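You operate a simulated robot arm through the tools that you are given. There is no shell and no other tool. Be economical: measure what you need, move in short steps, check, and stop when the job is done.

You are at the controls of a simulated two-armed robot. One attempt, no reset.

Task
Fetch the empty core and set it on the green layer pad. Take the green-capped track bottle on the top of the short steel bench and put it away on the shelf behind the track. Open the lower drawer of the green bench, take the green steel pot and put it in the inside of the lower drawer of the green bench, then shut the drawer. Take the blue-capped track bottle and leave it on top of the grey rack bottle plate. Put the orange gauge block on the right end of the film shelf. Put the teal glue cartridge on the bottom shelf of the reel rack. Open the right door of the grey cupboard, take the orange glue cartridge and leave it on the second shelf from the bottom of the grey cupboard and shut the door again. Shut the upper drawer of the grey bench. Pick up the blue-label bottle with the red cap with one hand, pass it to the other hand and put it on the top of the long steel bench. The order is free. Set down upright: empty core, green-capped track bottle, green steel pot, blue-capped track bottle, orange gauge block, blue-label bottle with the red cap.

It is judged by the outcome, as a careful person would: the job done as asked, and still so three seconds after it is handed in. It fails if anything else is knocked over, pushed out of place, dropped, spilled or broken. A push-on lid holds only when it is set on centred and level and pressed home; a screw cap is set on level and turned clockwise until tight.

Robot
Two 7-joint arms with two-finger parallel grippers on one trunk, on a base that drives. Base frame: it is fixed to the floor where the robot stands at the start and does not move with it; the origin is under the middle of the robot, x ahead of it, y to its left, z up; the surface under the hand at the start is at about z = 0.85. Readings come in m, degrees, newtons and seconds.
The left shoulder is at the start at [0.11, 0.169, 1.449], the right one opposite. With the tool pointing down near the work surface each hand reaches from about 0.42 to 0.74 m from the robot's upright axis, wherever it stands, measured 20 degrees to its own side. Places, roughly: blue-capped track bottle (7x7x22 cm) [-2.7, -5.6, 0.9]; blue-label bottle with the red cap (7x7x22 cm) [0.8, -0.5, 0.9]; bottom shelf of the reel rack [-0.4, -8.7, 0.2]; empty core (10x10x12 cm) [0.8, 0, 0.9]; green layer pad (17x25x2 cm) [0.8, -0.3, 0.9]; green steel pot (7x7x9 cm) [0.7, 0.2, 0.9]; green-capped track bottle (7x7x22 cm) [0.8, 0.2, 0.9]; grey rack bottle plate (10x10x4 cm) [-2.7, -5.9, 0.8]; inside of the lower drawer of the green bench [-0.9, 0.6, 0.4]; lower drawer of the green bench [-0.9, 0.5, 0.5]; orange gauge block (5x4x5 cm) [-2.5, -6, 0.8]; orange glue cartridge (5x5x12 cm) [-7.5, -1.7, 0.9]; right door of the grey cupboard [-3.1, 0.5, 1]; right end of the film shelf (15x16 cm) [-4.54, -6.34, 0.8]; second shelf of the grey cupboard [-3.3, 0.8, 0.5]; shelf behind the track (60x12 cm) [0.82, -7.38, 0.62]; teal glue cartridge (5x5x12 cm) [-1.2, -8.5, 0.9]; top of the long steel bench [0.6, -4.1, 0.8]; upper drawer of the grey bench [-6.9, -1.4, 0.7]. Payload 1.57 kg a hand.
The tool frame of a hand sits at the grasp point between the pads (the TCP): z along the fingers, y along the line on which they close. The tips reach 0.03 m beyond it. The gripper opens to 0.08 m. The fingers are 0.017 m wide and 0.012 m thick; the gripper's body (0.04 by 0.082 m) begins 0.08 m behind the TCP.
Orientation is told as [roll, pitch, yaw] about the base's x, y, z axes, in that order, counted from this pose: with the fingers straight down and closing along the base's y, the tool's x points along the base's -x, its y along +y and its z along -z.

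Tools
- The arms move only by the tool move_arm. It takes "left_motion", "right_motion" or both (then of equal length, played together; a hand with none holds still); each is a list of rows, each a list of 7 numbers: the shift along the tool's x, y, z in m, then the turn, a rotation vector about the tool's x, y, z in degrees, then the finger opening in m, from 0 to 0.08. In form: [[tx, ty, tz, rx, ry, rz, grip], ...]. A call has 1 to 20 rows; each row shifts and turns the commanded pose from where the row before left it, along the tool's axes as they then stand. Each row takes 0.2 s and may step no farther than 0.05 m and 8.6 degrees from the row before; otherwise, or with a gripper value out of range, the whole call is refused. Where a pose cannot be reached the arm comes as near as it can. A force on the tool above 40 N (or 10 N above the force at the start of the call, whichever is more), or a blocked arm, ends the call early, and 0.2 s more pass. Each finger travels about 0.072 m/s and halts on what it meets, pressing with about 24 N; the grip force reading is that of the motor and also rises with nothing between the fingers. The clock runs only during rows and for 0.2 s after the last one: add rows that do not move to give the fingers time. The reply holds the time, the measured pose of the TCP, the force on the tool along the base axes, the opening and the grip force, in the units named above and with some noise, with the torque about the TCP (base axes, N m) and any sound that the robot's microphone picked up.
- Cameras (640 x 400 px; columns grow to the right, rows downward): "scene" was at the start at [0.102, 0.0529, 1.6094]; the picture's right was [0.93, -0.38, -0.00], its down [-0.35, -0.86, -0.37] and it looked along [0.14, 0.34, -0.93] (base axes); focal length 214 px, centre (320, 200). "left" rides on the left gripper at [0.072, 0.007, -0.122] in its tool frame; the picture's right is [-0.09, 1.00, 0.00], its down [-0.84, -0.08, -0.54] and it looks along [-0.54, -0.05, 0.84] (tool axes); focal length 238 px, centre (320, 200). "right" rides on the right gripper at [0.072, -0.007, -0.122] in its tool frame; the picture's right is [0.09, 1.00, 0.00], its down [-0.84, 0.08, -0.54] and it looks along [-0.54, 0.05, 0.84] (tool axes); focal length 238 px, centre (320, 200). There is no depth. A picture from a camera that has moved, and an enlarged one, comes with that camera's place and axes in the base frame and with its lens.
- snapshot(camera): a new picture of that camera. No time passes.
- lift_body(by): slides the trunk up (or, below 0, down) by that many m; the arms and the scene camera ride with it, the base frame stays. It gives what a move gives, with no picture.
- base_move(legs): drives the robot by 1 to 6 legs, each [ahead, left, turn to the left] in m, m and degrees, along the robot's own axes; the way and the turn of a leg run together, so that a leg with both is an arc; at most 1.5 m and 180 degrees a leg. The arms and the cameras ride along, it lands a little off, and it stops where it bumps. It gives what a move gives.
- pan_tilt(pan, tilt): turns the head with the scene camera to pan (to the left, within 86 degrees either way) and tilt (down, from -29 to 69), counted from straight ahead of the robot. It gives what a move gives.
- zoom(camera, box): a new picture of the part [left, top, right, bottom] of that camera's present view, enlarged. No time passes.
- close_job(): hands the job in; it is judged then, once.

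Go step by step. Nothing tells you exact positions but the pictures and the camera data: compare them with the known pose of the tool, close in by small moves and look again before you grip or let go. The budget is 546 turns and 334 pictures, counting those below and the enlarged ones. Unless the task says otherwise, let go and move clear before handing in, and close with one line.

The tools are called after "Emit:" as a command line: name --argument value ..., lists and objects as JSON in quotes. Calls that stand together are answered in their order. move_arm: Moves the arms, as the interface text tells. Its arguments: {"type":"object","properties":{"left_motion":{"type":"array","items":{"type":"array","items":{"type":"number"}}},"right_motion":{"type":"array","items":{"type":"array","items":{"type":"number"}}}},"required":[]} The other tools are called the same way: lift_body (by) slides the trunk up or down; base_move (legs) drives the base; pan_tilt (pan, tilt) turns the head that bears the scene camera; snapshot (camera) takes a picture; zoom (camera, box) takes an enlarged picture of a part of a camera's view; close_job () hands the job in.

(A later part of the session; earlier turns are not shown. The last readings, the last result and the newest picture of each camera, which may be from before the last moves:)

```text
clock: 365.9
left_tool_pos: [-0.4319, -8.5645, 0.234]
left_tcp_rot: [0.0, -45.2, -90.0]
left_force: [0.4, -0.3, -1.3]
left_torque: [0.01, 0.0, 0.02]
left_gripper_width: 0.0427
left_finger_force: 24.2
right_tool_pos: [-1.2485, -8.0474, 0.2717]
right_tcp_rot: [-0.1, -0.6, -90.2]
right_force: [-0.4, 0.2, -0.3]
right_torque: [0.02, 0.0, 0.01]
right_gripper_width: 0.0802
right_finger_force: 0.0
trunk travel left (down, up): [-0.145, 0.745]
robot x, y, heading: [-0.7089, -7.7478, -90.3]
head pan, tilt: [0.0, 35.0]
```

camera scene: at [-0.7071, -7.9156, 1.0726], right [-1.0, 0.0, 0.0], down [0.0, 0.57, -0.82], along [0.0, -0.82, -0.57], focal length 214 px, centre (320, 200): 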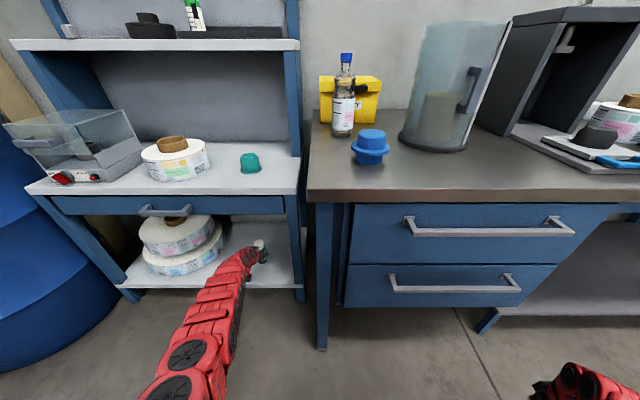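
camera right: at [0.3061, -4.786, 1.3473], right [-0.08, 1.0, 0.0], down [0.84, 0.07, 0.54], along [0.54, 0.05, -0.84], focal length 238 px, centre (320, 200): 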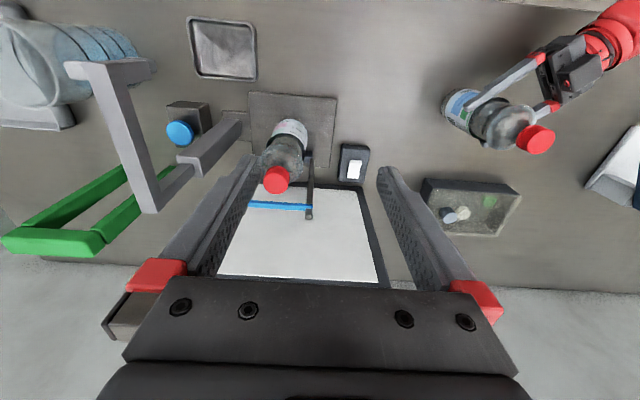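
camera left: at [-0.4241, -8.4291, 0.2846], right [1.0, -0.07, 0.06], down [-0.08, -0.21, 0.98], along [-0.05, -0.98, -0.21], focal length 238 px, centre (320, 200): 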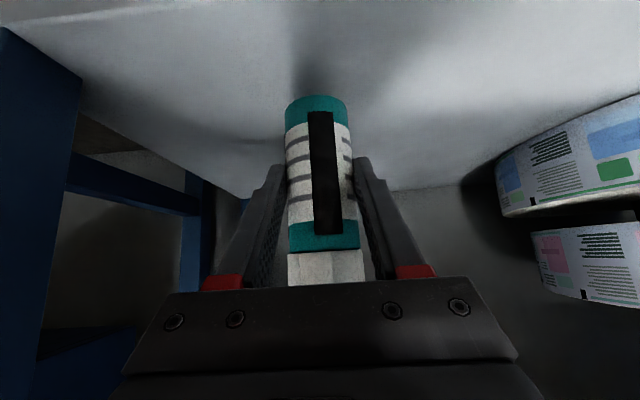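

Emit:
move_arm --left_motion '[[0.002, 0, 0.0015, 0, 0, 0, 0.02], [0.002, 0, 0.0015, 0, 0, 0, 0.02], [0.002, 0, 0.0015, 0, 0, 0, 0.02], [0.002, 0, 0.0015, 0, 0, 0, 0.02], [0, 0, 0, 0, 0, 0, 0.02]]'

Emit:
zoom --camera "scene" --box '[200, 200, 320, 320]'

```text
clock: 367.1
left_tool_pos: [-0.4299, -8.5609, 0.2259]
left_tcp_rot: [0.0, -45.1, -90.2]
left_force: [-0.5, -0.4, -2.2]
left_torque: [0.04, 0.01, 0.0]
left_gripper_width: 0.0428
left_finger_force: 24.5
left hand out of reach, approached as far as the arm can: row 4
right_tool_pos: [-1.2484, -8.0485, 0.2715]
right_tcp_rot: [0.0, -0.5, -90.2]
right_force: [0.4, 0.0, 0.8]
right_torque: [0.01, 0.0, -0.02]
right_gripper_width: 0.0797
right_finger_force: 0.1
trunk travel left (down, up): [-0.145, 0.745]
robot x, y, heading: [-0.7068, -7.7487, -90.0]
head pan, tilt: [0.0, 35.0]
```

```text
3.33 times, centred on (260, 260) of scene
camera zoom: at [-0.7071, -7.9154, 1.0347], right [-1.0, 0.0, 0.0], down [0.0, 0.57, -0.82], along [0.0, -0.82, -0.57], focal length 715 px, centre (520, 0)
```

zoom: 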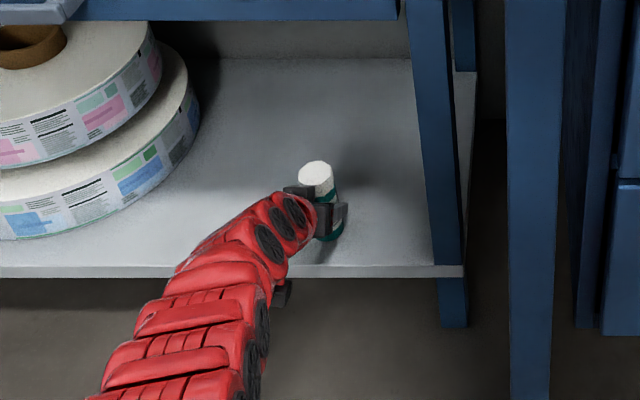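

Emit:
lift_body --by -0.006

Emit:
lift_body --by -0.005

```text
clock: 367.6
left_tool_pos: [-0.429, -8.5617, 0.2194]
left_tcp_rot: [0.0, -45.1, -90.1]
left_force: [0.3, 0.2, -1.8]
left_torque: [0.01, 0.01, 0.02]
left_gripper_width: 0.0426
left_finger_force: 23.7
right_tool_pos: [-1.2477, -8.0486, 0.2656]
right_tcp_rot: [-0.1, -0.7, -90.3]
right_force: [-1.0, 0.2, 0.7]
right_torque: [-0.01, 0.0, 0.02]
right_gripper_width: 0.08
right_finger_force: 0.0
trunk travel left (down, up): [-0.139, 0.751]
robot x, y, heading: [-0.706, -7.7487, -90.2]
head pan, tilt: [0.0, 35.0]
```

```text
clock: 368.2
left_tool_pos: [-0.4286, -8.5621, 0.2195]
left_tcp_rot: [0.1, -45.6, -90.2]
left_force: [-0.6, -1.9, 13.7]
left_torque: [0.0, 0.05, 0.0]
left_gripper_width: 0.0428
left_finger_force: 24.4
right_tool_pos: [-1.2482, -8.0477, 0.2611]
right_tcp_rot: [-0.1, -0.7, -90.3]
right_force: [0.1, -0.6, -0.2]
right_torque: [0.0, 0.03, -0.01]
right_gripper_width: 0.0799
right_finger_force: 0.0
trunk travel left (down, up): [-0.134, 0.756]
robot x, y, heading: [-0.7083, -7.7462, -89.7]
head pan, tilt: [0.0, 35.0]
```

Contact at 14 N. I'll release and withdraw back and up along the tool axis.

Emit:
move_arm --left_motion '[[-0.001, 0, -0.001, 0, 0, 0, 0.065], [0, 0, 0, 0, 0, 0, 0.065], [0, 0, 0, 0, 0, 0, 0.065], [0, 0, -0.02, 0, 0, 0, 0.065], [0, 0, -0.03, 0, 0, 0, 0.065], [0, 0, -0.03, 0, 0, 0, 0.065]]'

Emit:
snapshot --camera "left"

Emit:
zoom --camera "scene" --box '[200, 200, 320, 320]'

```text
clock: 369.6
left_tool_pos: [-0.4318, -8.5042, 0.2738]
left_tcp_rot: [0.0, -45.0, -90.1]
left_force: [0.3, 1.2, 0.9]
left_torque: [-0.03, -0.02, 0.01]
left_gripper_width: 0.0649
left_finger_force: 0.0
right_tool_pos: [-1.2485, -8.0481, 0.2604]
right_tcp_rot: [0.0, -0.6, -90.3]
right_force: [0.0, -0.4, 0.9]
right_torque: [0.0, 0.03, -0.01]
right_gripper_width: 0.0802
right_finger_force: 0.0
trunk travel left (down, up): [-0.134, 0.756]
robot x, y, heading: [-0.7071, -7.7514, -90.2]
head pan, tilt: [0.0, 35.0]
```

```text
208 pictures are left
camera left: at [-0.4237, -8.3677, 0.3083], right [1.0, -0.07, 0.06], down [-0.08, -0.21, 0.97], along [-0.05, -0.98, -0.21], focal length 238 px, centre (320, 200)
```

left: 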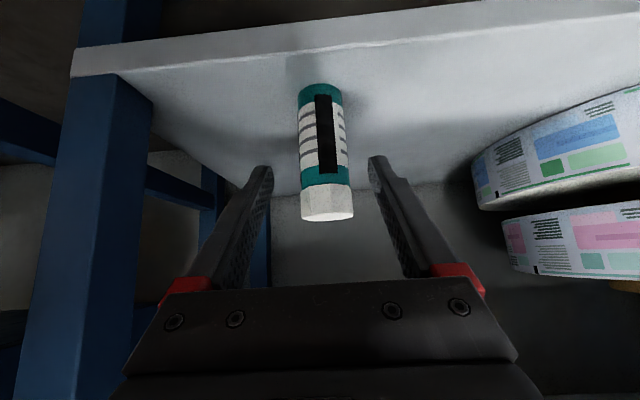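

```text
3.33 times, centred on (260, 260) of scene
camera zoom: at [-0.7073, -7.9151, 1.0238], right [-1.0, 0.0, 0.0], down [0.0, 0.57, -0.82], along [0.0, -0.82, -0.57], focal length 715 px, centre (520, 0)
```

zoom: 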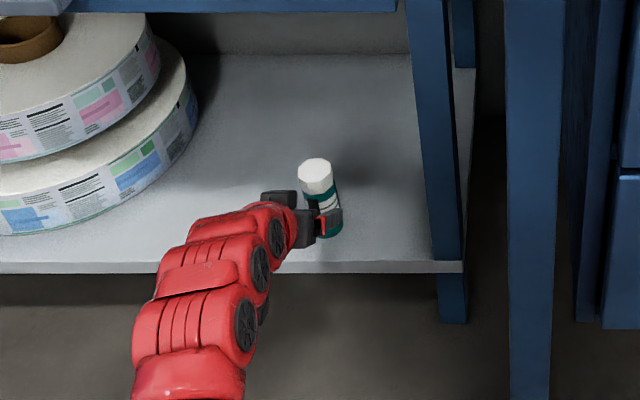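

The teal cartridge stands on the bottom shelf. I'll back out, raise the trunk and turn toward the table with the blue-capped bottle.

Emit:
base_move --legs '[[-0.7, 0, 0]]'

Emit:
lift_body --by 0.4

Emit:
lift_body --by 0.23

Emit:
base_move --legs '[[0, 0, -90]]'

Emit:
snapshot --camera "scene"

```text
clock: 373.4
left_tool_pos: [-0.4292, -7.8112, 0.2734]
left_tcp_rot: [-0.1, -45.0, -90.0]
left_force: [0.0, -0.3, 0.1]
left_torque: [0.03, 0.04, 0.01]
left_gripper_width: 0.0648
left_finger_force: 0.0
right_tool_pos: [-1.2471, -7.3566, 0.2614]
right_tcp_rot: [-0.1, -0.7, -90.1]
right_force: [0.9, -0.3, 0.2]
right_torque: [0.02, 0.02, 0.01]
right_gripper_width: 0.0799
right_finger_force: 0.0
trunk travel left (down, up): [-0.134, 0.756]
robot x, y, heading: [-0.7085, -7.0522, -89.9]
head pan, tilt: [0.0, 35.0]
```

```text
clock: 377.2
left_tool_pos: [-0.429, -7.809, 0.676]
left_tcp_rot: [0.0, -45.2, -89.9]
left_force: [-0.2, -0.1, 0.9]
left_torque: [-0.01, -0.01, -0.01]
left_gripper_width: 0.065
left_finger_force: 0.1
right_tool_pos: [-1.2479, -7.3559, 0.6627]
right_tcp_rot: [-0.1, -0.8, -90.1]
right_force: [0.9, -0.2, -0.7]
right_torque: [0.01, 0.0, 0.03]
right_gripper_width: 0.0798
right_finger_force: 0.1
trunk travel left (down, up): [-0.534, 0.356]
robot x, y, heading: [-0.7061, -7.0531, -89.9]
head pan, tilt: [0.0, 35.0]
```

```text
clock: 379.6
left_tool_pos: [-0.4279, -7.8094, 0.9065]
left_tcp_rot: [0.0, -45.1, -90.0]
left_force: [0.2, -0.6, -1.1]
left_torque: [0.0, -0.01, -0.02]
left_gripper_width: 0.0646
left_finger_force: 0.0
right_tool_pos: [-1.2466, -7.355, 0.892]
right_tcp_rot: [-0.1, -0.8, -90.2]
right_force: [-0.1, 0.6, 0.7]
right_torque: [0.0, -0.03, -0.01]
right_gripper_width: 0.08
right_finger_force: 0.1
trunk travel left (down, up): [-0.764, 0.126]
robot x, y, heading: [-0.7077, -7.0554, -89.8]
head pan, tilt: [0.0, 35.0]
```

```text
clock: 383.9
left_tool_pos: [-1.4663, -7.3201, 0.9072]
left_tcp_rot: [-0.2, -45.3, 179.0]
left_force: [-0.9, 0.6, 0.3]
left_torque: [0.04, 0.02, 0.01]
left_gripper_width: 0.0649
left_finger_force: 0.0
right_tool_pos: [-0.9973, -6.5104, 0.8936]
right_tcp_rot: [-0.1, -1.0, 178.9]
right_force: [0.5, -1.0, 0.5]
right_torque: [-0.03, -0.02, 0.0]
right_gripper_width: 0.0799
right_finger_force: 0.0
trunk travel left (down, up): [-0.764, 0.126]
robot x, y, heading: [-0.7053, -7.0545, 179.0]
head pan, tilt: [0.0, 35.0]
```

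```text
206 pictures are left
camera scene: at [-0.874, -7.0576, 1.6547], right [0.02, 1.0, 0.0], down [0.57, -0.01, -0.82], along [-0.82, 0.02, -0.57], focal length 214 px, centre (320, 200)
```

scene: 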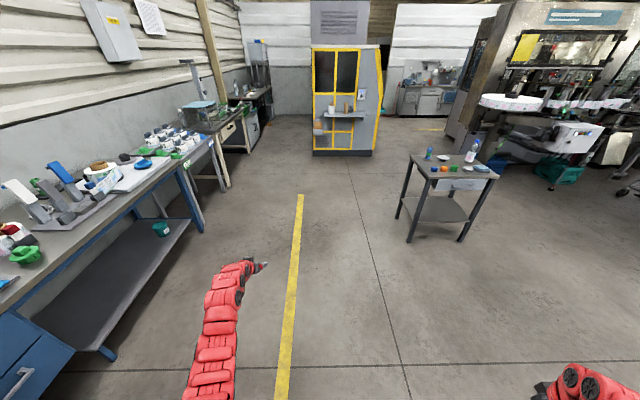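

The small steel table with the bottle is ahead to the right. I'll bring both arms back to tool-down ready poses first.

Emit:
move_arm --right_motion '[[-0.0375, 0.027, 0, 0, 0, 0, 0.08], [-0.0375, 0.027, 0, 0, 0, 0, 0.08], [-0.0375, 0.027, 0, 0, 0, 0, 0.08], [-0.0375, 0.027, 0, 0, 0, 0, 0.08], [-0.0375, 0.027, 0, 0, 0, 0, 0.08], [-0.0375, 0.027, 0, 0, 0, 0, 0.08], [-0.0375, 0.027, 0, 0, 0, 0, 0.08], [-0.0375, 0.027, 0, 0, 0, 0, 0.08], [-0.0375, 0.027, 0, 0, 0, 0, 0.08], [-0.0375, 0.027, 0, 0, 0, 0, 0.08], [0, 0, -0.04, 0, 0, 0, 0.08], [0, 0, -0.04, 0, 0, 0, 0.08], [0, 0, -0.04, 0, 0, 0, 0.08], [0, 0, -0.04, 0, 0, 0, 0.08], [0, 0, -0.04, 0, 0, 0, 0.08], [0, 0, -0.04, 0, 0, 0, 0.08]]' --left_motion '[[0, 0, 0, 0, 7.5, 0, 0.08], [0, 0, 0, 0, 7.5, 0, 0.08], [0, 0, 0, 0, 7.5, 0, 0.08], [0, 0, 0, 0, 7.5, 0, 0.08], [0, 0, 0, 0, 7.5, 0, 0.08], [0, 0, 0, 0, 7.5, 0, 0.08], [0, 0, -0.03, 0, 0, 0, 0.08], [0, 0, -0.03, 0, 0, 0, 0.08], [0, 0, -0.03, 0, 0, 0, 0.08], [0, 0, -0.03, 0, 0, 0, 0.08], [0, 0, -0.03, 0, 0, 0, 0.08], [0, 0, -0.03, 0, 0, 0, 0.08], [0, 0, -0.03, 0, 0, 0, 0.08], [0, 0, -0.03, 0, 0, 0, 0.08], [0, 0, 0, 0, 0, 0, 0.08], [0, 0, 0, 0, 0, 0, 0.08]]'

Emit:
base_move --legs '[[0.85, 0, 1], [0, -1.05, 0]]'

Emit:
snapshot --camera "scene"

```text
clock: 387.3
left_tool_pos: [-1.4086, -7.3159, 1.147]
left_tcp_rot: [0.0, -11.5, 178.9]
left_force: [0.6, -0.2, -0.3]
left_torque: [0.01, -0.04, 0.0]
left_gripper_width: 0.0799
left_finger_force: 0.1
left hand out of reach, approached as far as the arm can: row 5, 6
right_tool_pos: [-1.3749, -6.7683, 1.1398]
right_tcp_rot: [0.1, -0.9, 178.8]
right_force: [0.4, -0.2, -0.4]
right_torque: [-0.02, 0.04, 0.0]
right_gripper_width: 0.0798
right_finger_force: 0.1
trunk travel left (down, up): [-0.764, 0.126]
robot x, y, heading: [-0.7056, -7.0521, 179.1]
head pan, tilt: [0.0, 35.0]
```

```text
clock: 396.9
left_tool_pos: [-2.2648, -6.252, 1.1466]
left_tcp_rot: [0.2, -11.7, 178.8]
left_force: [-0.5, -0.7, -0.9]
left_torque: [-0.01, -0.01, -0.02]
left_gripper_width: 0.08
left_finger_force: 0.0
right_tool_pos: [-2.2331, -5.7043, 1.1359]
right_tcp_rot: [0.1, -0.8, 178.8]
right_force: [0.7, -0.2, 0.3]
right_torque: [0.01, 0.0, 0.01]
right_gripper_width: 0.0799
right_finger_force: 0.1
trunk travel left (down, up): [-0.764, 0.126]
robot x, y, heading: [-1.5649, -5.9896, 178.9]
head pan, tilt: [0.0, 35.0]
```

```text
205 pictures are left
camera scene: at [-1.7318, -5.9876, 1.6537], right [0.02, 1.0, 0.0], down [0.57, -0.01, -0.82], along [-0.82, 0.01, -0.57], focal length 214 px, centre (320, 200)
```

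scene: 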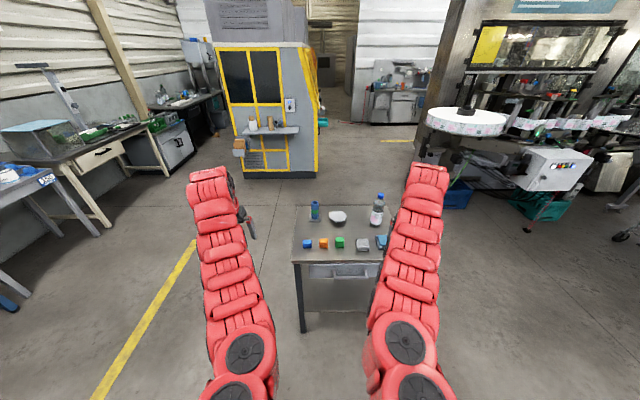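

Emit:
zoom --camera "scene" --box '[270, 180, 420, 290]'

Emit:
snapshot --camera "right"

```text
3.64 times, centred on (345, 235) of scene
camera zoom: at [-1.7318, -5.9876, 1.6537], right [0.02, 1.0, 0.0], down [0.57, -0.01, -0.82], along [-0.82, 0.01, -0.57], focal length 780 px, centre (229, 73)
```

zoom: 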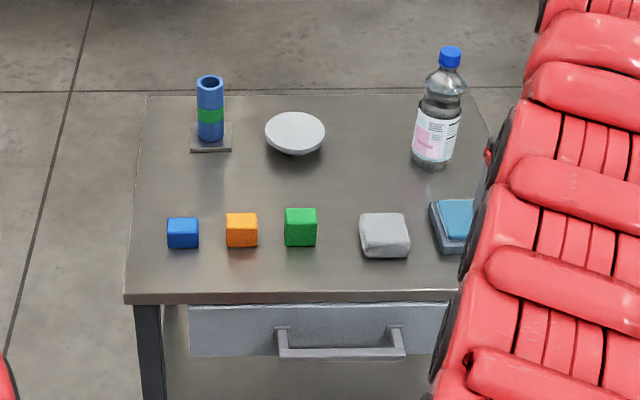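

```text
203 pictures are left
camera right: at [-2.1592, -5.6983, 1.2563], right [0.07, -1.0, 0.0], down [-0.83, -0.06, 0.55], along [-0.55, -0.04, -0.83], focal length 238 px, centre (320, 200)
```

right: 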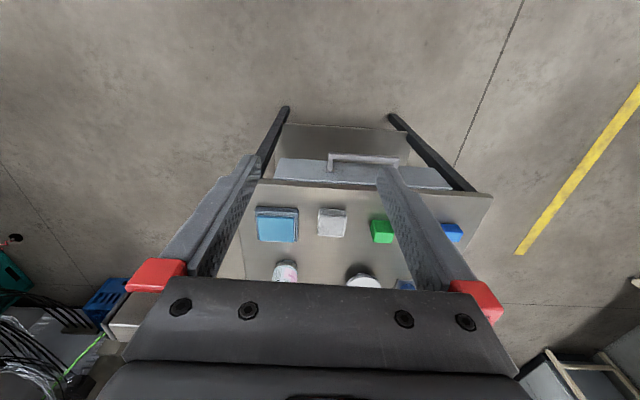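

I see the blue-capped bottle at about (-2.64, -5.66), the orange cube at about (-2.51, -5.96) and a round grey-white plate at about (-2.73, -5.87). I'll zoom in on the plate.

Emit:
zoom --camera "scene" --box '[300, 190, 400, 260]'

```text
5.71 times, centred on (350, 225) of scene
camera zoom: at [-1.7318, -5.9876, 1.6537], right [0.02, 1.0, 0.0], down [0.57, -0.01, -0.82], along [-0.82, 0.01, -0.57], focal length 1226 px, centre (149, 57)
```

zoom: 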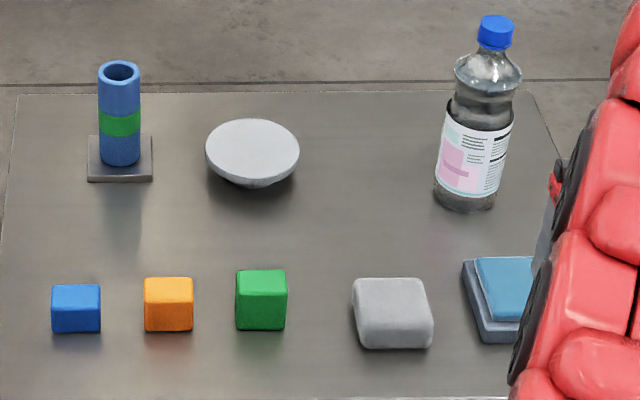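

The plate is a small flat-topped pedestal. I'll drive forward so the right hand is above the blue-capped bottle.

Emit:
base_move --legs '[[0.3, -0.04, 1]]'

Emit:
snapshot --camera "right"

```text
clock: 399.0
left_tool_pos: [-2.5573, -6.2227, 1.1467]
left_tcp_rot: [0.2, -11.5, 180.1]
left_force: [-0.1, -0.1, 0.3]
left_torque: [0.03, 0.0, 0.01]
left_gripper_width: 0.08
left_finger_force: 0.0
right_tool_pos: [-2.5359, -5.6745, 1.1365]
right_tcp_rot: [0.0, -0.9, 179.9]
right_force: [-0.3, -0.2, 0.9]
right_torque: [0.01, -0.01, -0.03]
right_gripper_width: 0.0799
right_finger_force: 0.0
trunk travel left (down, up): [-0.764, 0.126]
robot x, y, heading: [-1.8606, -5.9482, -179.9]
head pan, tilt: [0.0, 35.0]
```

```text
201 pictures are left
camera right: at [-2.4608, -5.6676, 1.2567], right [0.09, -1.0, 0.0], down [-0.83, -0.07, 0.56], along [-0.55, -0.05, -0.83], focal length 238 px, centre (320, 200)
```

right: 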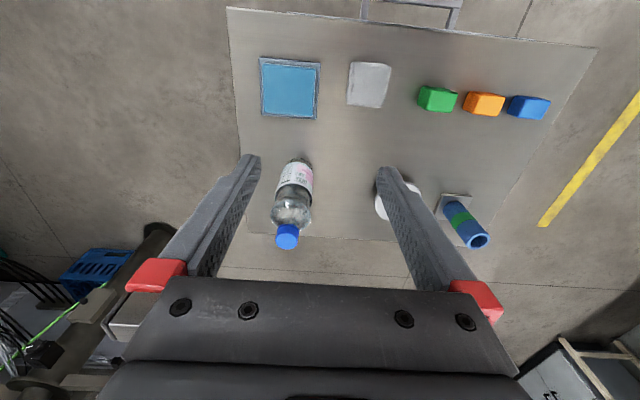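

Emit:
base_move --legs '[[0.12, -0.03, 0]]'

Emit:
move_arm --right_motion '[[0, 0, 0.015, 0, 0, 0, 0.08], [0, 0, 0.015, 0, 0, 0, 0.08]]'

Emit:
snapshot --camera "right"

```text
clock: 400.2
left_tool_pos: [-2.6753, -6.1955, 1.1462]
left_tcp_rot: [0.2, -11.6, -179.9]
left_force: [-1.0, -0.3, -1.0]
left_torque: [0.0, 0.04, -0.01]
left_gripper_width: 0.0801
left_finger_force: 0.1
right_tool_pos: [-2.6539, -5.6453, 1.1369]
right_tcp_rot: [0.1, -0.8, -179.9]
right_force: [-0.3, 0.4, -0.6]
right_torque: [-0.01, 0.01, 0.01]
right_gripper_width: 0.0797
right_finger_force: 0.0
trunk travel left (down, up): [-0.764, 0.126]
robot x, y, heading: [-1.981, -5.9185, -179.7]
head pan, tilt: [0.0, 35.0]
```

```text
clock: 400.8
left_tool_pos: [-2.6773, -6.1951, 1.1463]
left_tcp_rot: [0.2, -11.6, -180.0]
left_force: [0.1, -0.4, 0.6]
left_torque: [-0.01, 0.0, -0.02]
left_gripper_width: 0.0802
left_finger_force: 0.1
right_tool_pos: [-2.6569, -5.6455, 1.106]
right_tcp_rot: [0.1, -0.7, -180.0]
right_force: [-1.0, 0.0, 0.3]
right_torque: [0.03, 0.0, 0.01]
right_gripper_width: 0.0799
right_finger_force: 0.0
trunk travel left (down, up): [-0.764, 0.126]
robot x, y, heading: [-1.9784, -5.9208, -179.7]
head pan, tilt: [0.0, 35.0]
```

```text
200 pictures are left
camera right: at [-2.5831, -5.6397, 1.2258], right [0.09, -1.0, 0.0], down [-0.83, -0.08, 0.55], along [-0.55, -0.05, -0.83], focal length 238 px, centre (320, 200)
```

right: 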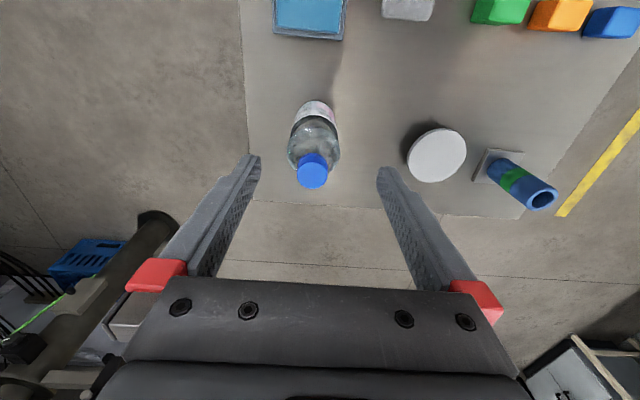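

Emit:
move_arm --right_motion '[[-0.009, -0.002, 0.01, 0, 0, 0, 0.08], [-0.009, -0.002, 0.02, 0, 0, 0, 0.08], [0, 0, 0.018, 0, 0, 0, 0.08]]'

Emit:
snapshot --camera "right"

```text
clock: 401.6
left_tool_pos: [-2.6775, -6.1946, 1.146]
left_tcp_rot: [0.3, -11.5, -179.9]
left_force: [0.2, -0.7, -0.5]
left_torque: [0.02, 0.02, -0.02]
left_gripper_width: 0.0801
left_finger_force: 0.1
right_tool_pos: [-2.6761, -5.6411, 1.0593]
right_tcp_rot: [0.1, -1.0, -180.0]
right_force: [-0.2, 0.5, -0.4]
right_torque: [0.0, 0.01, 0.01]
right_gripper_width: 0.08
right_finger_force: 0.1
trunk travel left (down, up): [-0.764, 0.126]
robot x, y, heading: [-1.9813, -5.9189, -179.6]
head pan, tilt: [0.0, 35.0]
```

```text
199 pictures are left
camera right: at [-2.6016, -5.6347, 1.179], right [0.09, -1.0, 0.0], down [-0.83, -0.08, 0.56], along [-0.55, -0.05, -0.83], focal length 238 px, centre (320, 200)
```

right: 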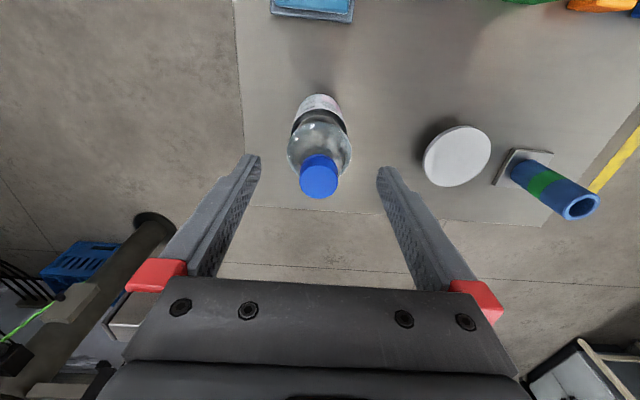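

The cap's apparent size suggests the table is at z≈0.80, so the cap top is at about 1.01 and x≈-2.69. I'll adjust and go lower.

Emit:
move_arm --right_motion '[[-0.007, 0, 0.01, 0, 0, 0, 0.08], [-0.006, 0, 0.012, 0, 0, 0, 0.08]]'

Emit:
snapshot --camera "right"

```text
clock: 402.2
left_tool_pos: [-2.6765, -6.1947, 1.1467]
left_tcp_rot: [0.1, -11.5, -180.0]
left_force: [-0.3, 0.6, -0.4]
left_torque: [0.0, 0.01, 0.02]
left_gripper_width: 0.0799
left_finger_force: 0.0
right_tool_pos: [-2.6874, -5.6417, 1.0354]
right_tcp_rot: [0.3, -0.9, -180.0]
right_force: [-0.3, -0.5, -0.3]
right_torque: [0.04, 0.0, 0.01]
right_gripper_width: 0.0798
right_finger_force: 0.0
trunk travel left (down, up): [-0.764, 0.126]
robot x, y, heading: [-1.98, -5.9189, -179.6]
head pan, tilt: [0.0, 35.0]
```

```text
198 pictures are left
camera right: at [-2.6146, -5.634, 1.1571], right [0.09, -1.0, 0.0], down [-0.83, -0.08, 0.55], along [-0.55, -0.05, -0.83], focal length 238 px, centre (320, 200)
```

right: 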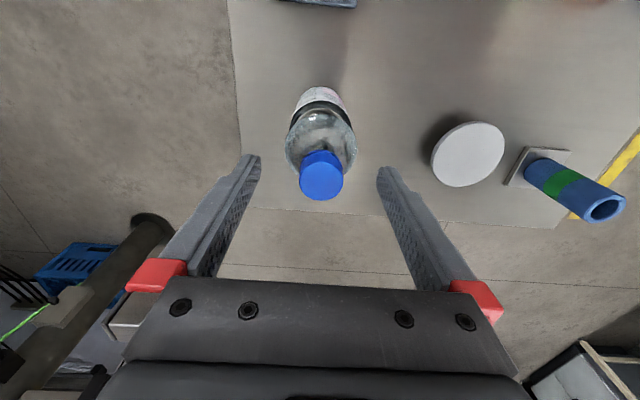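

Emit:
move_arm --right_motion '[[-0.003, 0, 0.013, 0, 0, 0, 0.08], [0, 0, 0.014, 0, 0, 0, 0.08], [0, 0, 0, 0, 0, 0, 0.0], [0, 0, 0, 0, 0, 0, 0.0], [0, 0, 0, 0, 0, 0, 0.0], [0, 0, 0, 0, 0, 0, 0.0], [0, 0, 0, 0, 0, 0, 0.0]]'

Emit:
snapshot --camera "right"

```text
clock: 403.8
left_tool_pos: [-2.6772, -6.1956, 1.1462]
left_tcp_rot: [0.2, -11.5, -180.0]
left_force: [-0.1, -0.7, -0.6]
left_torque: [0.01, 0.0, 0.01]
left_gripper_width: 0.0801
left_finger_force: 0.1
right_tool_pos: [-2.6924, -5.64, 1.0109]
right_tcp_rot: [0.2, -0.8, -180.1]
right_force: [-0.7, -0.1, 2.0]
right_torque: [0.15, 0.14, 0.03]
right_gripper_width: 0.0308
right_finger_force: 24.0
trunk travel left (down, up): [-0.764, 0.126]
robot x, y, heading: [-1.9842, -5.9188, -179.5]
head pan, tilt: [0.0, 35.0]
```

```text
197 pictures are left
camera right: at [-2.6187, -5.6347, 1.1306], right [0.09, -1.0, 0.0], down [-0.83, -0.08, 0.55], along [-0.55, -0.05, -0.83], focal length 238 px, centre (320, 200)
```

right: 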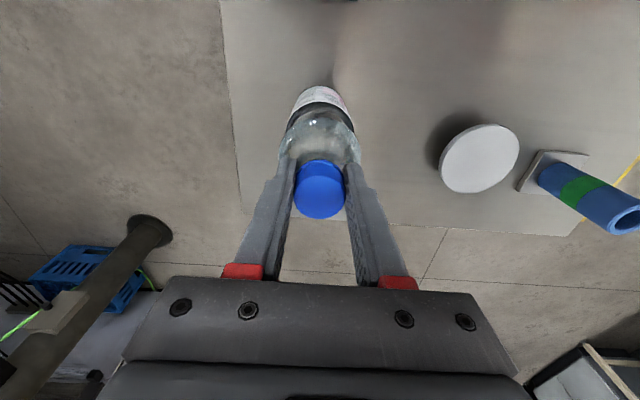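

The bottle is gripped, and the plate top is at about (-2.726, -5.855, 0.84). I'll lift and carry it over.

Emit:
move_arm --right_motion '[[0, 0, -0.02, 0, 0, 0, 0], [0, 0, -0.03, 0, 0, 0, 0], [0, 0, -0.03, 0, 0, 0, 0], [-0.006, 0.036, 0, 0, 0, 0, 0], [-0.006, 0.036, 0, 0, 0, 0, 0], [-0.006, 0.036, 0, 0, 0, 0, 0], [-0.006, 0.036, 0, 0, 0, 0, 0], [-0.005, 0.036, 0, 0, 0, 0, 0], [-0.005, 0.035, 0, 0, 0, 0, 0], [0, 0, 0, 0, 0, 0, 0]]'

Emit:
snapshot --camera "right"

Emit:
zoom --camera "scene" --box '[240, 200, 420, 320]'

```text
clock: 406.0
left_tool_pos: [-2.6774, -6.1938, 1.1468]
left_tcp_rot: [0.3, -11.5, -179.9]
left_force: [-0.4, 0.4, 0.1]
left_torque: [0.03, 0.01, -0.01]
left_gripper_width: 0.0801
left_finger_force: 0.1
right_tool_pos: [-2.7079, -5.8314, 1.0896]
right_tcp_rot: [0.2, -0.6, 179.9]
right_force: [0.1, 0.5, -4.4]
right_torque: [-0.01, -0.06, 0.01]
right_gripper_width: 0.0304
right_finger_force: 23.7
right hand out of reach, approached as far as the arm can: row 8, 9
trunk travel left (down, up): [-0.764, 0.126]
robot x, y, heading: [-1.9821, -5.92, -179.6]
head pan, tilt: [0.0, 35.0]
```

```text
196 pictures are left
camera right: at [-2.6342, -5.8241, 1.2098], right [0.09, -1.0, 0.0], down [-0.83, -0.08, 0.55], along [-0.55, -0.05, -0.83], focal length 238 px, centre (320, 200)
```

right: 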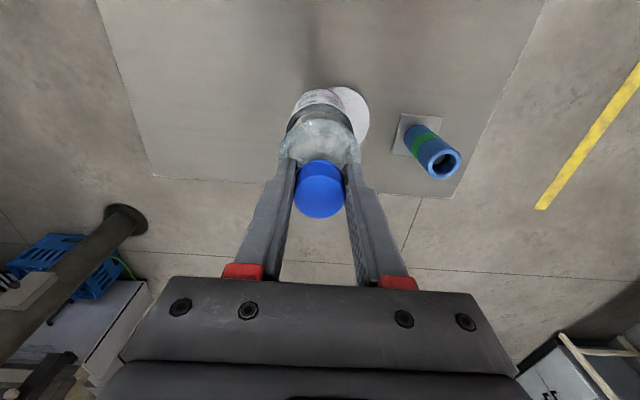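

```text
3.33 times, centred on (330, 260) of scene
camera zoom: at [-2.1495, -5.9185, 1.6536], right [0.0, 1.0, 0.0], down [0.57, 0.0, -0.82], along [-0.82, 0.0, -0.57], focal length 715 px, centre (287, 0)
```

zoom: 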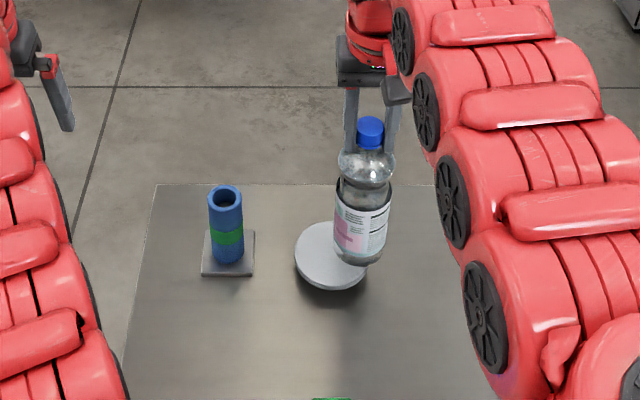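

Emit:
base_move --legs '[[0.021, 0.025, 0]]'

Emit:
zoom --camera "scene" --box '[240, 200, 420, 320]'

Emit:
snapshot --camera "right"

```text
clock: 406.9
left_tool_pos: [-2.6949, -6.2151, 1.1486]
left_tcp_rot: [0.3, -11.7, 180.0]
left_force: [0.2, 0.8, 0.0]
left_torque: [0.0, 0.02, -0.01]
left_gripper_width: 0.0797
left_finger_force: 0.0
right_tool_pos: [-2.7248, -5.8526, 1.0921]
right_tcp_rot: [0.3, -1.0, 179.9]
right_force: [0.8, 0.1, -5.6]
right_torque: [0.01, 0.01, 0.01]
right_gripper_width: 0.0304
right_finger_force: 24.1
trunk travel left (down, up): [-0.764, 0.126]
robot x, y, heading: [-2.0008, -5.9404, -179.6]
head pan, tilt: [0.0, 35.0]
```

```text
3.33 times, centred on (330, 260) of scene
camera zoom: at [-2.165, -5.9389, 1.6542], right [0.0, 1.0, 0.0], down [0.57, 0.0, -0.82], along [-0.82, 0.0, -0.57], focal length 715 px, centre (287, 0)
```

zoom: 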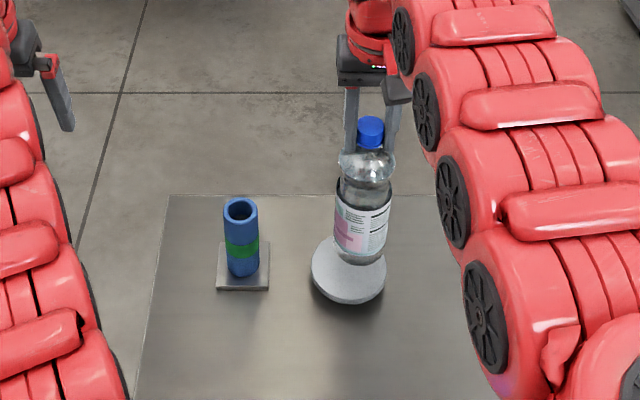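

```text
193 pictures are left
camera right: at [-2.6512, -5.8445, 1.2121], right [0.09, -1.0, 0.0], down [-0.83, -0.07, 0.56], along [-0.55, -0.05, -0.83], focal length 238 px, centre (320, 200)
```

right: 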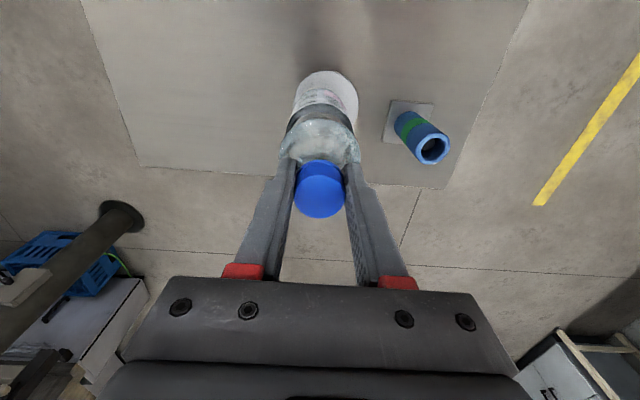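

The alignment needs about 8 mm more toward -y. I'll then lower.

Emit:
move_arm --right_motion '[[0, 0.004, 0.01, 0, 0, 0, 0], [0, 0.005, 0.01, 0, 0, 0, 0], [0, 0, 0.01, 0, 0, 0, 0], [0, 0, 0, 0, 0, 0, 0]]'

Emit:
zoom --camera "scene" --box '[290, 220, 390, 300]'

Emit:
snapshot --camera "right"

```text
clock: 407.9
left_tool_pos: [-2.6975, -6.2178, 1.1468]
left_tcp_rot: [0.2, -11.5, -180.1]
left_force: [0.6, -0.2, -0.4]
left_torque: [-0.01, 0.02, 0.01]
left_gripper_width: 0.08
left_finger_force: 0.0
right_tool_pos: [-2.7277, -5.8629, 1.0617]
right_tcp_rot: [0.3, -0.9, 179.9]
right_force: [-1.0, -0.1, -5.0]
right_torque: [-0.02, 0.0, 0.05]
right_gripper_width: 0.0307
right_finger_force: 24.4
trunk travel left (down, up): [-0.764, 0.126]
robot x, y, heading: [-2.0001, -5.9454, -179.9]
head pan, tilt: [0.0, 35.0]
```

```text
5.00 times, centred on (340, 260) of scene
camera zoom: at [-2.1686, -5.9426, 1.6538], right [0.0, 1.0, 0.0], down [0.57, 0.0, -0.82], along [-0.82, 0.0, -0.57], focal length 1072 px, centre (220, -100)
```

zoom: 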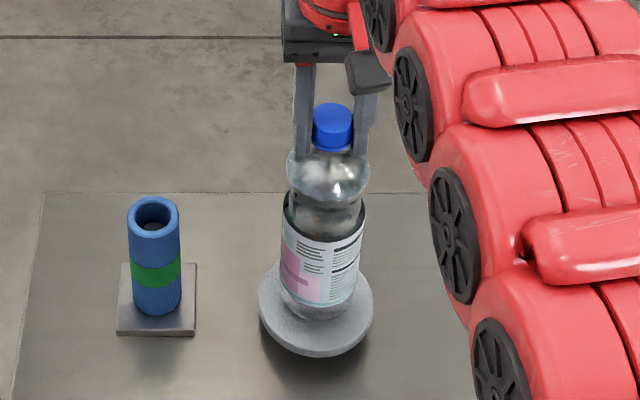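

```text
191 pictures are left
camera right: at [-2.6534, -5.8554, 1.1807], right [0.09, -1.0, 0.0], down [-0.83, -0.07, 0.55], along [-0.55, -0.05, -0.83], focal length 238 px, centre (320, 200)
```

right: 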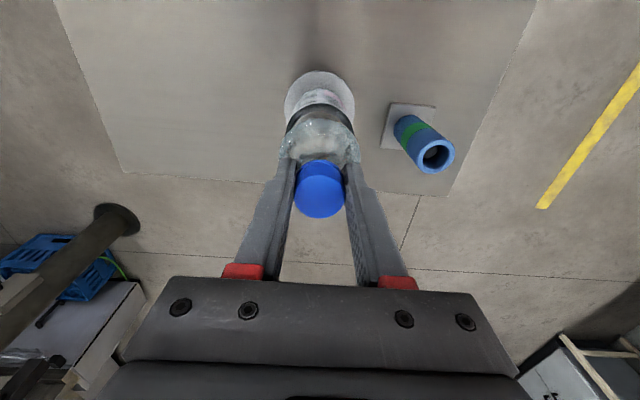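

Emit:
move_arm --right_motion '[[-0.005, 0, 0.004, 0, 0, 0, 0], [0, 0, 0.004, 0, 0, 0, 0], [0, 0, 0.003, 0, 0, 0, 0], [0, 0, 0, 0, 0, 0, 0]]'

```text
clock: 408.9
left_tool_pos: [-2.698, -6.2167, 1.1458]
left_tcp_rot: [0.2, -11.5, -180.1]
left_force: [-0.2, 0.3, -0.6]
left_torque: [0.0, -0.01, 0.0]
left_gripper_width: 0.08
left_finger_force: 0.1
right_tool_pos: [-2.7269, -5.8622, 1.0529]
right_tcp_rot: [0.1, -0.8, 180.0]
right_force: [0.1, 0.6, -5.1]
right_torque: [0.0, -0.04, 0.0]
right_gripper_width: 0.0305
right_finger_force: 23.8
right hand out of reach, approached as far as the arm can: row 1
trunk travel left (down, up): [-0.764, 0.126]
robot x, y, heading: [-2.0003, -5.9455, -179.7]
head pan, tilt: [0.0, 35.0]
```

Emit:
move_arm --right_motion '[[0, 0, 0.003, 0, 0, 0, 0], [0, 0, 0.002, 0, 0, 0, 0], [0, 0, 0.002, 0, 0, 0, 0], [0, 0, 0, 0, 0, 0, 0]]'

```text
clock: 409.9
left_tool_pos: [-2.6977, -6.2185, 1.1458]
left_tcp_rot: [0.3, -11.5, -180.0]
left_force: [-0.4, -0.6, 0.1]
left_torque: [-0.01, -0.02, 0.0]
left_gripper_width: 0.08
left_finger_force: 0.0
right_tool_pos: [-2.7271, -5.8639, 1.0462]
right_tcp_rot: [0.1, -0.9, 179.8]
right_force: [0.7, -0.3, 0.0]
right_torque: [-0.02, -0.22, 0.0]
right_gripper_width: 0.0304
right_finger_force: 23.4
trunk travel left (down, up): [-0.764, 0.126]
robot x, y, heading: [-1.9999, -5.9393, -179.7]
head pan, tilt: [0.0, 35.0]
```

Emit:
move_arm --right_motion '[[0, 0, 0.0015, 0, 0, 0, 0], [0, 0, 0, 0, 0, 0, 0]]'

Emit:
zoom --camera "scene" --box '[290, 220, 390, 300]'

```text
clock: 410.5
left_tool_pos: [-2.696, -6.2189, 1.1472]
left_tcp_rot: [0.2, -11.6, -180.0]
left_force: [-0.3, 0.6, 0.0]
left_torque: [-0.04, -0.02, -0.02]
left_gripper_width: 0.0797
left_finger_force: 0.1
right_tool_pos: [-2.7268, -5.8617, 1.0472]
right_tcp_rot: [0.1, -1.0, 179.9]
right_force: [0.5, 0.5, 9.5]
right_torque: [0.21, -0.27, 0.02]
right_gripper_width: 0.0306
right_finger_force: 24.4
trunk travel left (down, up): [-0.764, 0.126]
robot x, y, heading: [-1.9989, -5.9407, -180.0]
head pan, tilt: [0.0, 35.0]
```

```text
5.00 times, centred on (340, 260) of scene
camera zoom: at [-2.1671, -5.9436, 1.6541], right [0.0, 1.0, 0.0], down [0.57, 0.0, -0.82], along [-0.82, 0.0, -0.57], focal length 1072 px, centre (220, -100)
```

zoom: 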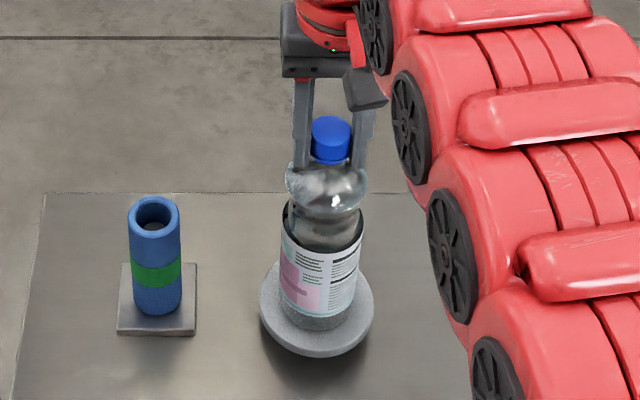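

The bottle base is on the plate. I'll release and rise.

Emit:
move_arm --right_motion '[[0, 0, 0, 0, 0, 0, 0.06], [0, 0, 0, 0, 0, 0, 0.06], [0, 0, 0, 0, 0, 0, 0.06], [0, 0, -0.02, 0, 0, 0, 0.06], [0, 0, -0.03, 0, 0, 0, 0.06], [0, 0, -0.03, 0, 0, 0, 0.06]]'

Emit:
snapshot --camera "right"

Emit:
zoom --camera "scene" --box '[240, 200, 420, 320]'

```text
clock: 411.9
left_tool_pos: [-2.6972, -6.2182, 1.1473]
left_tcp_rot: [0.2, -11.7, -180.0]
left_force: [1.0, -0.2, 0.6]
left_torque: [0.03, 0.03, -0.01]
left_gripper_width: 0.08
left_finger_force: 0.1
right_tool_pos: [-2.7249, -5.8628, 1.1247]
right_tcp_rot: [0.1, -0.8, 179.9]
right_force: [-0.4, -0.5, 0.4]
right_torque: [-0.02, 0.01, 0.03]
right_gripper_width: 0.0599
right_finger_force: 0.0
trunk travel left (down, up): [-0.764, 0.126]
robot x, y, heading: [-2.0003, -5.9422, -179.6]
head pan, tilt: [0.0, 35.0]
```

```text
189 pictures are left
camera right: at [-2.6511, -5.8563, 1.2448], right [0.09, -1.0, 0.0], down [-0.83, -0.07, 0.55], along [-0.55, -0.05, -0.83], focal length 238 px, centre (320, 200)
```

right: 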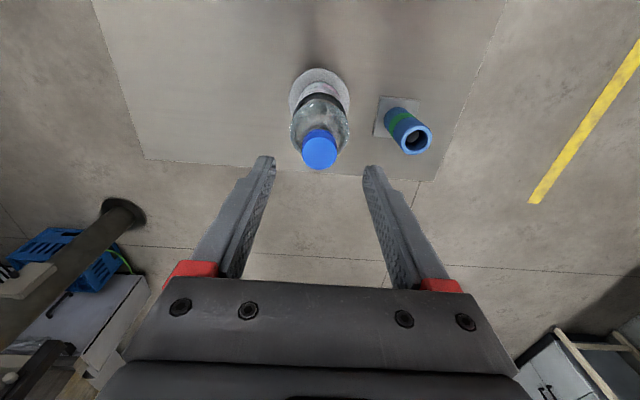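

```text
3.33 times, centred on (330, 260) of scene
camera zoom: at [-2.168, -5.9436, 1.6538], right [0.0, 1.0, 0.0], down [0.57, 0.0, -0.82], along [-0.82, 0.0, -0.57], focal length 715 px, centre (287, 0)
```

zoom: 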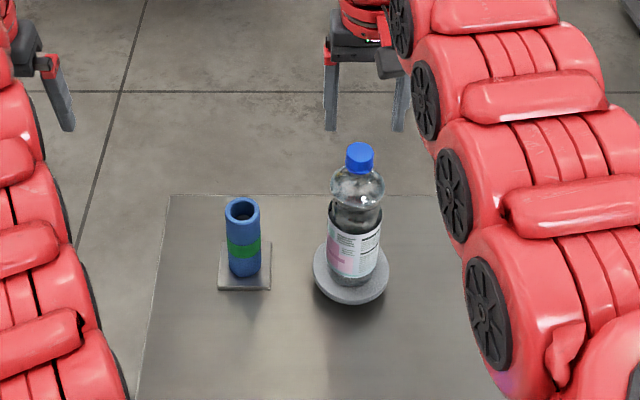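

The blue-capped bottle stands on the plate. Next is the orange block at about (-2.524, -5.96); I'll shift the base so the right hand is above it.

Emit:
base_move --legs '[[-0.2, 0.0, 0], [0, 0.097, -0.3]]'

Emit:
snapshot --camera "right"

```text
clock: 414.2
left_tool_pos: [-2.4971, -6.3124, 1.1453]
left_tcp_rot: [0.2, -11.7, 180.0]
left_force: [0.3, 0.1, -0.2]
left_torque: [0.01, 0.05, -0.02]
left_gripper_width: 0.0802
left_finger_force: 0.2
right_tool_pos: [-2.5247, -5.9563, 1.1253]
right_tcp_rot: [0.1, -1.0, 179.7]
right_force: [0.7, 0.1, -0.4]
right_torque: [0.02, 0.01, 0.02]
right_gripper_width: 0.0601
right_finger_force: 0.1
trunk travel left (down, up): [-0.764, 0.126]
robot x, y, heading: [-1.8011, -6.0396, -179.8]
head pan, tilt: [0.0, 35.0]
```

```text
187 pictures are left
camera right: at [-2.4509, -5.9505, 1.2448], right [0.09, -1.0, 0.0], down [-0.83, -0.07, 0.55], along [-0.55, -0.05, -0.83], focal length 238 px, centre (320, 200)
```

right: 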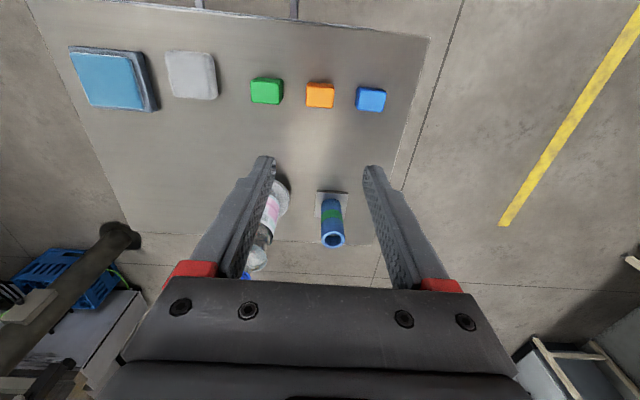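

Emit:
move_arm --right_motion '[[0.005, 0, 0.03, 0, 0, 0, 0.065], [0.005, 0, 0.04, 0, 0, 0, 0.065], [0, 0, 0.04, 0, 0, 0, 0.065], [0, 0, 0.04, 0, 0, 0, 0.065], [0, 0, 0.03, 0, 0, 0, 0.065]]'

Emit:
snapshot --camera "right"

```text
clock: 415.4
left_tool_pos: [-2.4988, -6.3124, 1.1461]
left_tcp_rot: [0.2, -11.6, 179.9]
left_force: [0.5, -0.3, 0.4]
left_torque: [0.02, -0.01, 0.02]
left_gripper_width: 0.08
left_finger_force: 0.0
right_tool_pos: [-2.5156, -5.9584, 0.9461]
right_tcp_rot: [0.1, -0.9, 179.9]
right_force: [-0.4, 0.4, -0.4]
right_torque: [-0.03, 0.01, 0.01]
right_gripper_width: 0.0649
right_finger_force: 0.0
trunk travel left (down, up): [-0.764, 0.126]
robot x, y, heading: [-1.801, -6.0404, -179.7]
head pan, tilt: [0.0, 35.0]
```

```text
186 pictures are left
camera right: at [-2.4419, -5.9514, 1.0658], right [0.09, -1.0, 0.0], down [-0.83, -0.07, 0.55], along [-0.55, -0.05, -0.83], focal length 238 px, centre (320, 200)
```

right: 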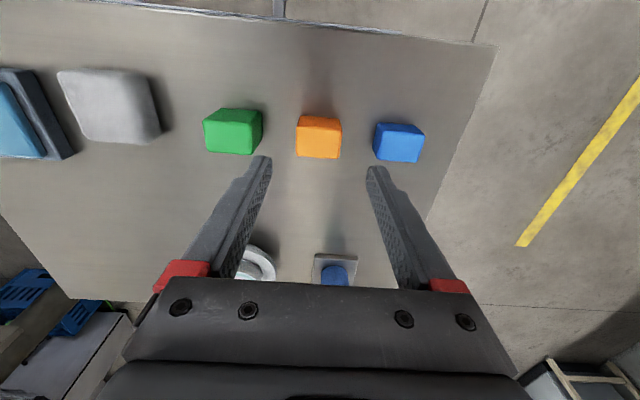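

Emit:
move_arm --right_motion '[[-0.005, 0, 0.03, 0, 0, 0, 0.065], [-0.004, 0, 0.03, 0, 0, 0, 0.065], [0, 0, 0.03, 0, 0, 0, 0.065]]'

Emit:
snapshot --camera "right"

```text
clock: 416.2
left_tool_pos: [-2.4987, -6.3117, 1.1465]
left_tcp_rot: [0.2, -11.5, 180.0]
left_force: [0.0, 0.2, -0.4]
left_torque: [-0.01, -0.01, 0.0]
left_gripper_width: 0.0799
left_finger_force: 0.1
right_tool_pos: [-2.5028, -5.9509, 0.8917]
right_tcp_rot: [0.1, -0.9, 179.8]
right_force: [0.6, -0.1, -0.2]
right_torque: [0.01, 0.03, -0.01]
right_gripper_width: 0.0651
right_finger_force: 0.1
right hand out of reach, approached as far as the arm can: row 1, 2, 3
trunk travel left (down, up): [-0.764, 0.126]
robot x, y, heading: [-1.8006, -6.0377, -179.6]
head pan, tilt: [0.0, 35.0]
```

```text
185 pictures are left
camera right: at [-2.4281, -5.9447, 1.0113], right [0.09, -1.0, 0.0], down [-0.83, -0.07, 0.55], along [-0.55, -0.05, -0.83], focal length 238 px, centre (320, 200)
```

right: 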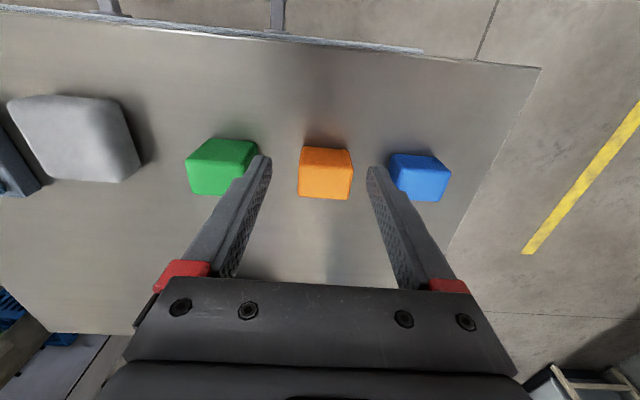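

The arm is at its reach limit, so I'll correct with the base and then lower with the trunk.

Emit:
base_move --legs '[[0.021, 0.006, 0]]'

Emit:
snapshot --camera "right"

```text
clock: 417.0
left_tool_pos: [-2.5146, -6.3177, 1.1494]
left_tcp_rot: [0.4, -11.7, 179.9]
left_force: [0.1, 0.0, -0.2]
left_torque: [0.0, 0.01, 0.03]
left_gripper_width: 0.08
left_finger_force: 0.2
right_tool_pos: [-2.5197, -5.9572, 0.8934]
right_tcp_rot: [0.2, -1.0, 179.9]
right_force: [-0.7, 0.7, 0.2]
right_torque: [0.0, 0.03, -0.01]
right_gripper_width: 0.0649
right_finger_force: 0.1
trunk travel left (down, up): [-0.764, 0.126]
robot x, y, heading: [-1.8212, -6.0433, -179.7]
head pan, tilt: [0.0, 35.0]
```

```text
184 pictures are left
camera right: at [-2.4459, -5.9496, 1.0136], right [0.09, -1.0, 0.0], down [-0.83, -0.07, 0.56], along [-0.55, -0.05, -0.83], focal length 238 px, centre (320, 200)
```

right: 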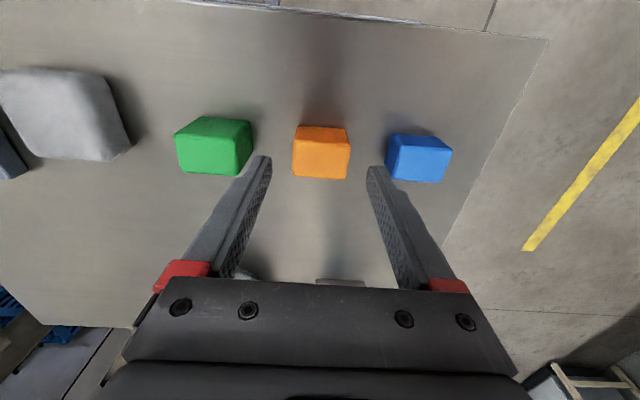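

Emit:
lift_body --by -0.05

Emit:
snapshot --camera "right"

```text
clock: 417.9
left_tool_pos: [-2.5181, -6.3182, 1.0984]
left_tcp_rot: [0.1, -11.6, 179.9]
left_force: [0.5, -0.2, -0.8]
left_torque: [-0.02, 0.0, -0.02]
left_gripper_width: 0.08
left_finger_force: 0.0
right_tool_pos: [-2.5215, -5.9566, 0.842]
right_tcp_rot: [0.0, -0.9, 179.8]
right_force: [0.8, 0.2, 0.3]
right_torque: [0.0, 0.02, 0.01]
right_gripper_width: 0.0647
right_finger_force: 0.0
trunk travel left (down, up): [-0.714, 0.176]
robot x, y, heading: [-1.824, -6.0444, -179.8]
head pan, tilt: [0.0, 35.0]
```

```text
183 pictures are left
camera right: at [-2.4482, -5.9502, 0.962], right [0.09, -1.0, 0.0], down [-0.83, -0.07, 0.56], along [-0.55, -0.05, -0.83], focal length 238 px, centre (320, 200)
```

right: 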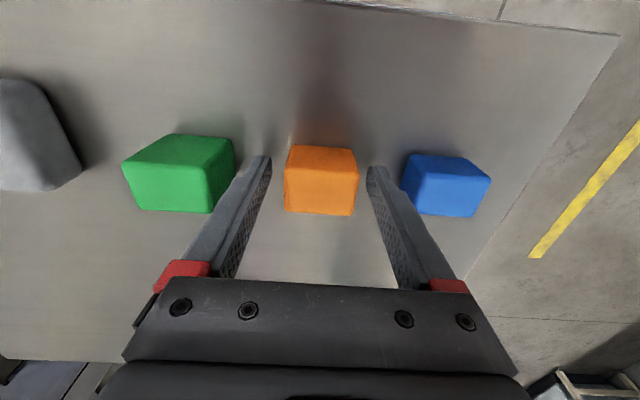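

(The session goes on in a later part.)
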